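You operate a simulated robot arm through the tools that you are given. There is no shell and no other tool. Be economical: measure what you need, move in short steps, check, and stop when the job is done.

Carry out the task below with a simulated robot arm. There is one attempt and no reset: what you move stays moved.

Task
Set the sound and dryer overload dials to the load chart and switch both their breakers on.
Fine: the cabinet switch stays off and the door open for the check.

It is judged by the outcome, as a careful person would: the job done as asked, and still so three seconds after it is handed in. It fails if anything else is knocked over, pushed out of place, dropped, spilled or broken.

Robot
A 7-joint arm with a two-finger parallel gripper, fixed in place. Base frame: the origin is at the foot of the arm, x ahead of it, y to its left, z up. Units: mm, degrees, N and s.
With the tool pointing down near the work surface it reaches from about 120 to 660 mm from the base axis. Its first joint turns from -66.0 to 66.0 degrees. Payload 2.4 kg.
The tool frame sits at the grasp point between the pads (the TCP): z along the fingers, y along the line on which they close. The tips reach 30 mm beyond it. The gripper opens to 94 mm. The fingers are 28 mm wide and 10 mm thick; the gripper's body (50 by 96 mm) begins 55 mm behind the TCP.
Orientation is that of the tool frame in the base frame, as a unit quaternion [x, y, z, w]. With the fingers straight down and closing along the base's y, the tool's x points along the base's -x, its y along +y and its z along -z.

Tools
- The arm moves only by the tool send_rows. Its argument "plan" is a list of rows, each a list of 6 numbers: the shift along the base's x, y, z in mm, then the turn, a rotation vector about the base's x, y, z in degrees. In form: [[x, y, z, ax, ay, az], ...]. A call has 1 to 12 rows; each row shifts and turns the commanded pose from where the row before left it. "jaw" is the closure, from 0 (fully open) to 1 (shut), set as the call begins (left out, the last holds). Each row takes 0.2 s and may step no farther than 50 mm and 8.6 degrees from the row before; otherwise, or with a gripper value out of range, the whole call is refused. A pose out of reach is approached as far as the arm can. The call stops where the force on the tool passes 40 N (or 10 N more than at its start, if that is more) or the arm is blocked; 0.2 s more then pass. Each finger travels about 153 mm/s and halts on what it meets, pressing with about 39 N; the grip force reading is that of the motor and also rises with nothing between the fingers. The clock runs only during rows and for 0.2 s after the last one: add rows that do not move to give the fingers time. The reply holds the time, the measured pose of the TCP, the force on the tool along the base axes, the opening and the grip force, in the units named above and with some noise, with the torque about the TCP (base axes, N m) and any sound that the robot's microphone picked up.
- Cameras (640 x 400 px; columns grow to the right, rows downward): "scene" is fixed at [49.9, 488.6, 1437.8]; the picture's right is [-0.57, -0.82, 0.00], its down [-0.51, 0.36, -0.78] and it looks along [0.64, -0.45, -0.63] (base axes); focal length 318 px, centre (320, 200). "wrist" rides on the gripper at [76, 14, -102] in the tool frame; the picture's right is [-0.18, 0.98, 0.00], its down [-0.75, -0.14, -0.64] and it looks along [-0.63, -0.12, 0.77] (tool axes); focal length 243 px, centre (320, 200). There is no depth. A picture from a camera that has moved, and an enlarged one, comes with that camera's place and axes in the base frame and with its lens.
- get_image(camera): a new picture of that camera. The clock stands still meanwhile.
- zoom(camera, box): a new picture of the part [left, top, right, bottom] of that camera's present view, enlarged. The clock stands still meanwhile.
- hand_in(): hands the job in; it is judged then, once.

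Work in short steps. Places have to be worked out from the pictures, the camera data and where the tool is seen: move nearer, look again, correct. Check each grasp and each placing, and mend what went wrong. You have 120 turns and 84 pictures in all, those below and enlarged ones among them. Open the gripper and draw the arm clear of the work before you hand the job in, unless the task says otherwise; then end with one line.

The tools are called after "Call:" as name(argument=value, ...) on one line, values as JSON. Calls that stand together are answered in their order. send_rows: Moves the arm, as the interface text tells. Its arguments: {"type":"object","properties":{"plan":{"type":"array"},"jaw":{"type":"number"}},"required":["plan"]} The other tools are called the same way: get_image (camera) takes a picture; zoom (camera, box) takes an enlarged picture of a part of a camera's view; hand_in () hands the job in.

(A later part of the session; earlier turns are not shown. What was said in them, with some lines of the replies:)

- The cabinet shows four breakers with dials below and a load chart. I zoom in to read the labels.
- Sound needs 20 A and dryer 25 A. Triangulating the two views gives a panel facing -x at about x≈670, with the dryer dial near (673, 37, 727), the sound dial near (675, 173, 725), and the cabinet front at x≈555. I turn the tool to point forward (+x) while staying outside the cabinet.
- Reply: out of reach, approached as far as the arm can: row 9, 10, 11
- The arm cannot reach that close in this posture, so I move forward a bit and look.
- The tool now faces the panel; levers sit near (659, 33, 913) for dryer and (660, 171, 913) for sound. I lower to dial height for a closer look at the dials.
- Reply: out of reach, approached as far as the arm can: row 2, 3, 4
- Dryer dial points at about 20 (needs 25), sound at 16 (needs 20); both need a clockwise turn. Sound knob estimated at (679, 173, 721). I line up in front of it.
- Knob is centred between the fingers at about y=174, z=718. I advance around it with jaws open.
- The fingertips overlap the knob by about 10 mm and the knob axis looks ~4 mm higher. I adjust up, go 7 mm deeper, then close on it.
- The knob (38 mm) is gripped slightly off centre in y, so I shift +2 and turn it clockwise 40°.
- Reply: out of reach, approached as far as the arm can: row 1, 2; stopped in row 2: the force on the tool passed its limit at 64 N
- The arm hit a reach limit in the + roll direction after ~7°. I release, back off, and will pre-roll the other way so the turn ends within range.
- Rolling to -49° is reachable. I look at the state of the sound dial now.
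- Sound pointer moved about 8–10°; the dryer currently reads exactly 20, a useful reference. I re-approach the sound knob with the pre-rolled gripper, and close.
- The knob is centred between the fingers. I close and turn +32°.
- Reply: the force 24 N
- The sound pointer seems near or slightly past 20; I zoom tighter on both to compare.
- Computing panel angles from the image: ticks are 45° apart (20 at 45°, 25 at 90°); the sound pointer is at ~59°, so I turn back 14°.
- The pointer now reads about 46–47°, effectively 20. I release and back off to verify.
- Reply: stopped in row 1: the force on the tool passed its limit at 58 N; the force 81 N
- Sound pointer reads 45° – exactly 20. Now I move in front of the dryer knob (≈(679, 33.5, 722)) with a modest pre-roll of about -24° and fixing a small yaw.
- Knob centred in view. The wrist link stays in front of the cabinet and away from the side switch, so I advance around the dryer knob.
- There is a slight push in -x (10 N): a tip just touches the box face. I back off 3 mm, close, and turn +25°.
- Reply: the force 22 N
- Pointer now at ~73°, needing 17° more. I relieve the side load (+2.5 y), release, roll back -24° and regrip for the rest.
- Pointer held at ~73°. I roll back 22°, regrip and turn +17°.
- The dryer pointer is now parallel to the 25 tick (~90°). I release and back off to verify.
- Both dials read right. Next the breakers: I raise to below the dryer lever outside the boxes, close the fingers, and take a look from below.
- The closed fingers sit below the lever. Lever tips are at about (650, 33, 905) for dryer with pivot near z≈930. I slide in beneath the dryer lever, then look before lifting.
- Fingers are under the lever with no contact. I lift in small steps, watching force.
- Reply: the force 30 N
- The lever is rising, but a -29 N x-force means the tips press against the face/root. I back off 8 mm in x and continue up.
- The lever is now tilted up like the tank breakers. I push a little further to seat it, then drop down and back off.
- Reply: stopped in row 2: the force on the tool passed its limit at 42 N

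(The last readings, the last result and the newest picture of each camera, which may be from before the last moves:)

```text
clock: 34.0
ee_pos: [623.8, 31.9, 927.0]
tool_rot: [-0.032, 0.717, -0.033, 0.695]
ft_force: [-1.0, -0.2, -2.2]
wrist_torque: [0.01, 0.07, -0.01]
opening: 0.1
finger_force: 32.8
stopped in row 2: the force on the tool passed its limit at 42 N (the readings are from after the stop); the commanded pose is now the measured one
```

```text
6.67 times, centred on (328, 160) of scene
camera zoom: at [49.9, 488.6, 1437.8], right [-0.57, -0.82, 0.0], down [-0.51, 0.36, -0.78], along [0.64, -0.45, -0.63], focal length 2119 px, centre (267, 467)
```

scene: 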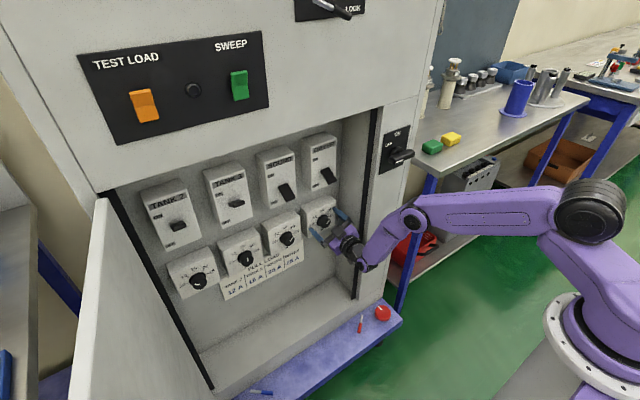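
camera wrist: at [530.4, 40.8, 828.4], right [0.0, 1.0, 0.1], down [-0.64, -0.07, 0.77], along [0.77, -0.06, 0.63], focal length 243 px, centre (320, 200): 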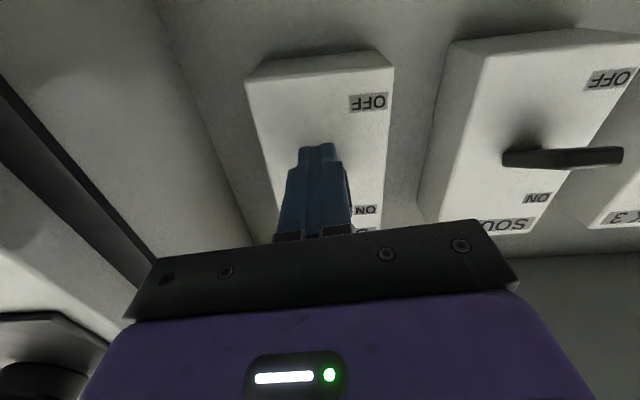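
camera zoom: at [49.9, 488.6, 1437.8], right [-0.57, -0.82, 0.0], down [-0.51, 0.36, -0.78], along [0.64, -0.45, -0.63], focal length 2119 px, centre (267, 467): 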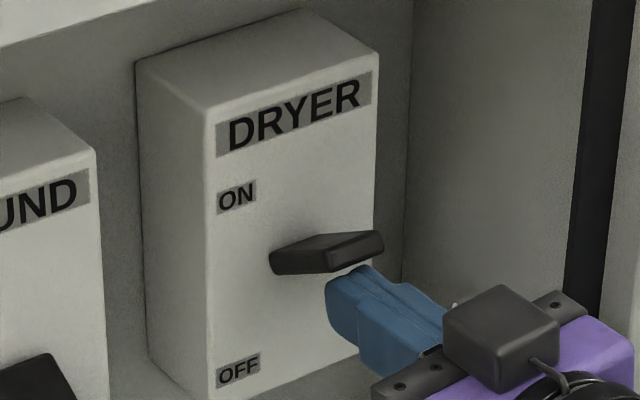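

The lever hit its end stop (42 N) and stays up. I drop, retreat, and move to below the sound lever at y≈172.

Call:
send_rows(plan=[[0, 0, -10, 0, 0, 0], [-30, 0, -10, 0, -1.8, 0], [-40, 0, -15, 0, 0, 0], [0, 20, -30, 0, 0, 0], [0, 30, -5, 0, 0, 0], [0, 45, 0, 0, 0, 0], [0, 45, 0, 0, 0, 0], [0, 0, 0, 0, 0, 0]])

Call:
get_image(camera="wrist")

Call:
zoom(camera="scene", box=[130, 120, 354, 260])

```text
clock: 35.8
ee_pos: [555.6, 171.3, 857.5]
tool_rot: [-0.032, 0.706, -0.034, 0.707]
ft_force: [0.5, 0.1, 0.1]
wrist_torque: [0.0, 0.0, -0.03]
opening: 0.0
finger_force: 33.1
```

```text
41 pictures are left
camera wrist: at [453.5, 180.3, 781.1], right [0.0, 1.0, 0.09], down [-0.64, -0.07, 0.76], along [0.77, -0.06, 0.64], focal length 243 px, centre (320, 200)
```

wrist: 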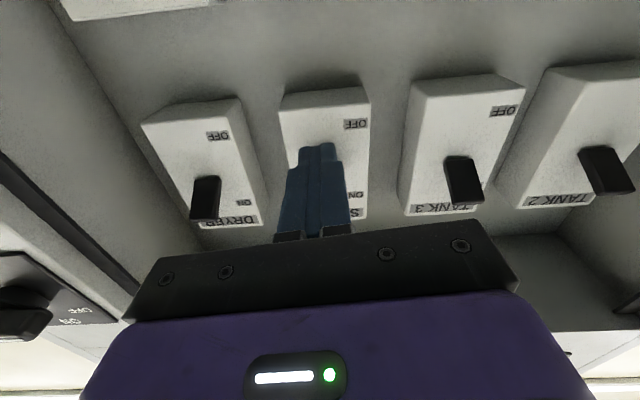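

```text
2.86 times, centred on (242, 190) of scene
camera zoom: at [49.8, 488.6, 1437.8], right [-0.57, -0.82, 0.0], down [-0.51, 0.36, -0.78], along [0.64, -0.45, -0.63], focal length 908 px, centre (543, 229)
```

zoom: 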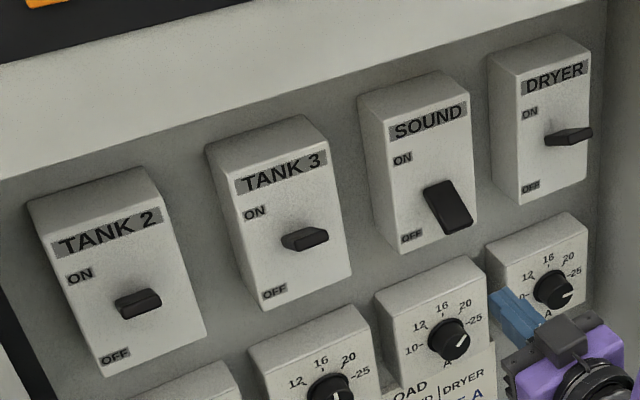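

Dryer is ON, matching the tank breakers. Now I slide under the sound lever (stopping shallower) and lift.

Call:
send_rows(plan=[[24, 0, 0, 0, 0, 0], [24, 0, 0, 0, 0, 0], [23, 0, 0, 0, 0, 0], [0, 0, 10, 0, 0, 0], [0, 0, 10, 0, 0, 0], [0, 0, 10, 0, 0, 0], [0, 0, 10, 0, 0, 0]])

Call:
zoom(camera="scene", box=[250, 130, 346, 190])

```text
clock: 37.4
ee_pos: [625.6, 171.1, 899.2]
tool_rot: [-0.031, 0.705, -0.034, 0.707]
ft_force: [0.0, -0.5, 0.2]
wrist_torque: [-0.02, -0.01, -0.03]
opening: 0.1
finger_force: 33.5
```

```text
6.67 times, centred on (298, 160) of scene
camera zoom: at [49.9, 488.6, 1437.8], right [-0.57, -0.82, 0.0], down [-0.51, 0.36, -0.78], along [0.64, -0.45, -0.63], focal length 2119 px, centre (467, 467)
```

zoom: 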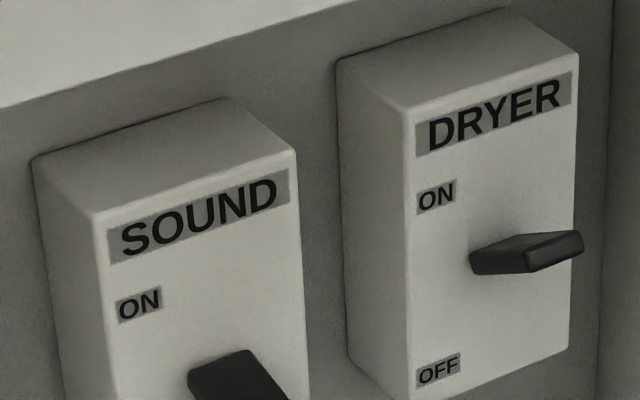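

No contact force yet; I check where the finger is relative to the lever.

Call:
zoom(camera="scene", box=[250, 155, 346, 215])

```text
6.67 times, centred on (298, 185) of scene
camera zoom: at [49.9, 488.6, 1437.8], right [-0.57, -0.82, 0.0], down [-0.51, 0.36, -0.78], along [0.64, -0.45, -0.63], focal length 2119 px, centre (467, 300)
```

zoom: 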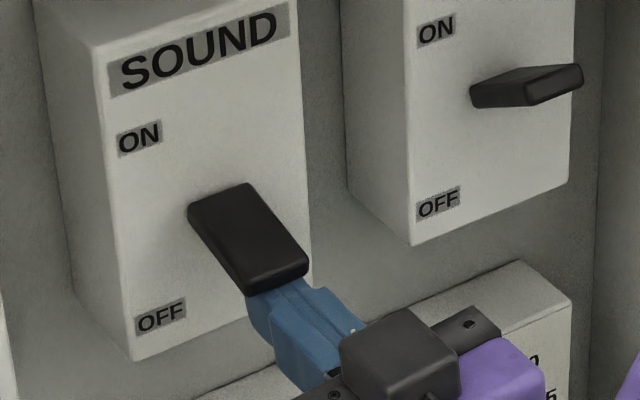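

The finger is right beneath the lever tip. I go 5 mm deeper and lift on.

Call:
send_rows(plan=[[4, 0, 0, 0, 0, 0], [0, 0, 8, 0, 0, 0], [0, 0, 8, 0, 0, 0], [-4, 0, 8, 0, 0, 0]])

Call:
zoom(camera="scene", box=[250, 155, 346, 215])

```text
clock: 38.4
ee_pos: [625.5, 171.5, 922.7]
tool_rot: [-0.032, 0.706, -0.033, 0.707]
ft_force: [0.4, -0.3, 0.5]
wrist_torque: [0.0, 0.03, -0.02]
opening: 0.0
finger_force: 32.9
```

```text
6.67 times, centred on (298, 185) of scene
camera zoom: at [49.9, 488.6, 1437.8], right [-0.57, -0.82, 0.0], down [-0.51, 0.36, -0.78], along [0.64, -0.45, -0.63], focal length 2119 px, centre (467, 300)
```

zoom: 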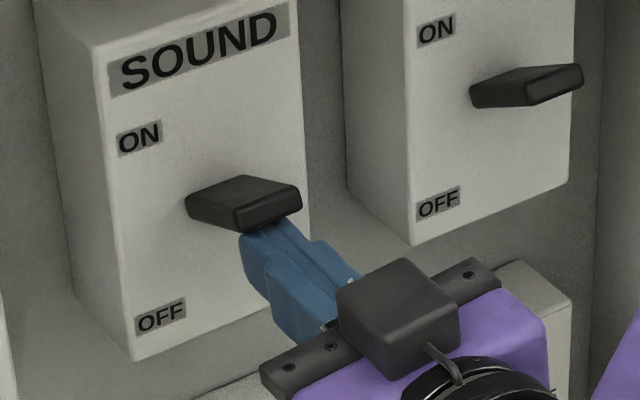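

The lever is about past level. I keep lifting until the end stop.

Call:
send_rows(plan=[[0, 0, 6, 0, 0, 0], [0, 0, 6, 0, 0, 0], [0, 0, 6, 0, 0, 0], [0, 0, 0, 0, 0, 0]])

Call:
zoom(camera="scene", box=[250, 155, 346, 215])

```text
clock: 39.2
ee_pos: [622.8, 171.3, 928.7]
tool_rot: [-0.038, 0.717, -0.036, 0.695]
ft_force: [-2.8, -0.3, -2.8]
wrist_torque: [0.0, 0.09, -0.04]
opening: 0.0
finger_force: 33.1
stopped in row 4: the force on the tool passed its limit at 42 N (the readings are from after the stop); the commanded pose is now the measured one
```

```text
6.67 times, centred on (298, 185) of scene
camera zoom: at [49.9, 488.6, 1437.8], right [-0.57, -0.82, 0.0], down [-0.51, 0.36, -0.78], along [0.64, -0.45, -0.63], focal length 2119 px, centre (467, 300)
```

zoom: 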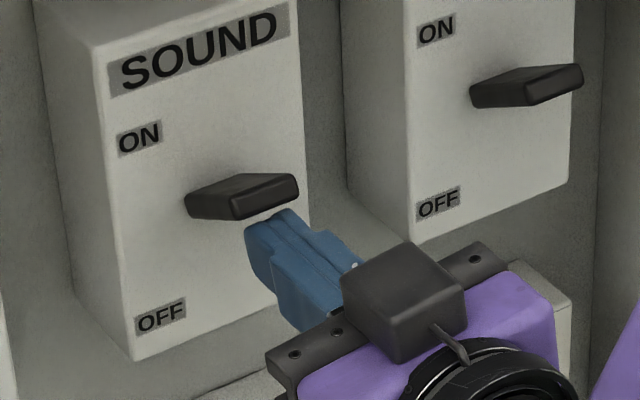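

Sound hit its end stop too. I drop down, retreat out of the cabinet, open the gripper and verify everything.

Call:
send_rows(plan=[[0, 0, -10, 0, 0, 0], [-30, 0, -10, 0, -1.8, 0], [-40, 0, -10, 0, 0, 0], [-40, 0, 0, 0, 0, 0], [-40, 0, 0, 0, 0, 0], [0, 0, 0, 0, 0, 0]])

Call:
send_rows(plan=[[0, 0, 0, 0, 0, 0], [0, 0, 0, 0, 0, 0], [0, 0, 0, 0, 0, 0], [0, 0, 0, 0, 0, 0]], jaw=0)

Call:
get_image(camera="scene")

Call:
get_image(camera="wrist")

Call:
zoom(camera="scene", box=[160, 130, 352, 250])

Call:
zoom(camera="scene", box=[273, 222, 305, 242])

Call:
zoom(camera="scene", box=[309, 205, 341, 225])

```text
clock: 40.6
ee_pos: [471.5, 171.2, 901.7]
tool_rot: [-0.037, 0.705, -0.036, 0.708]
ft_force: [1.1, -0.1, 0.2]
wrist_torque: [0.02, 0.02, 0.0]
opening: 0.0
finger_force: 32.3
```

```text
clock: 41.6
ee_pos: [471.5, 170.5, 899.7]
tool_rot: [-0.037, 0.705, -0.035, 0.707]
ft_force: [-0.3, 0.2, 0.0]
wrist_torque: [0.03, -0.03, -0.01]
opening: 94.0
finger_force: 0.2
```

```text
35 pictures are left
```

scene: 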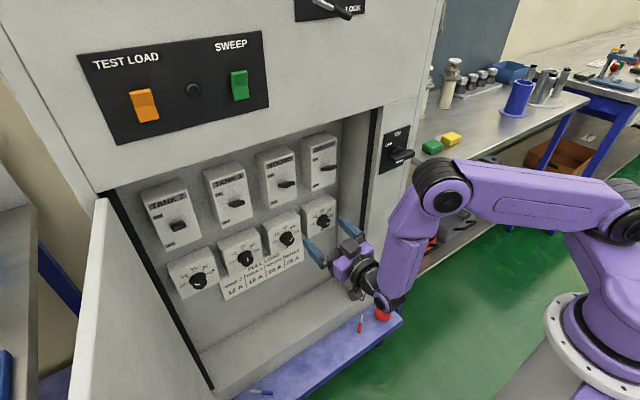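

```text
34 pictures are left
camera wrist: at [369.5, 177.8, 824.3], right [0.0, 1.0, 0.08], down [-0.64, -0.06, 0.76], along [0.76, -0.05, 0.64], focal length 243 px, centre (320, 200)
```

wrist: 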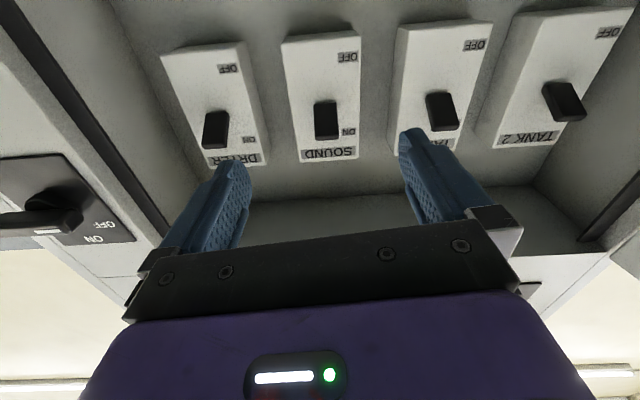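

```text
3.33 times, centred on (256, 190) of scene
camera zoom: at [49.9, 488.6, 1437.8], right [-0.57, -0.82, 0.0], down [-0.51, 0.36, -0.78], along [0.64, -0.45, -0.63], focal length 1059 px, centre (533, 233)
```

zoom: 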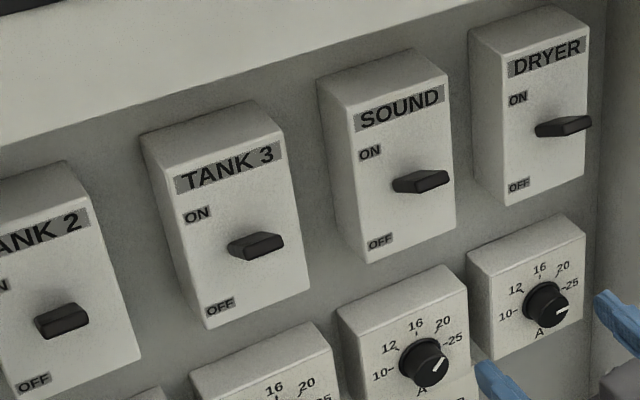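

```text
16.00 times, centred on (289, 232) of scene
camera zoom: at [49.9, 488.6, 1437.8], right [-0.57, -0.82, 0.0], down [-0.51, 0.36, -0.78], along [0.64, -0.45, -0.63], focal length 5085 px, centre (816, -312)
```

zoom: 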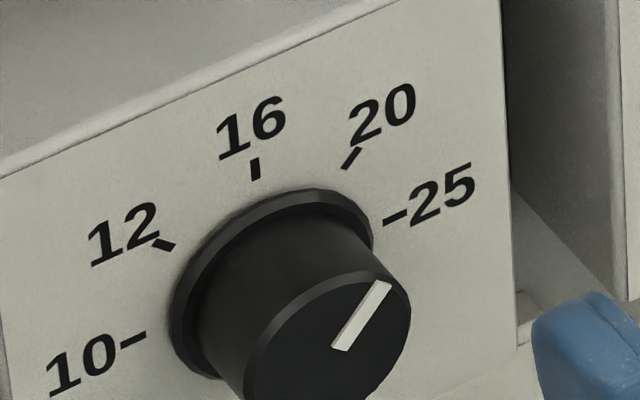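

```text
16.00 times, centred on (325, 215) of scene
camera zoom: at [49.9, 488.6, 1437.8], right [-0.57, -0.82, 0.0], down [-0.51, 0.36, -0.78], along [0.64, -0.45, -0.63], focal length 5085 px, centre (240, -40)
```

zoom: 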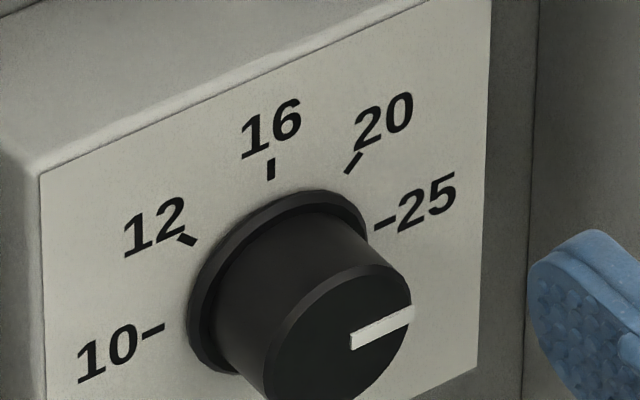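

Sound reads 20 and dryer reads 25. Both breaker levers are up at ON, the gripper is open, the arm is clear of the cabinet, and nothing else has moved. I hand in.

Call:
hand_in()

```text
The job is handed in.
```

The sound dial is set to 20 A and the dryer dial to 25 A, per the load chart, and both breakers are on; I left the cabinet switch off and the door open.
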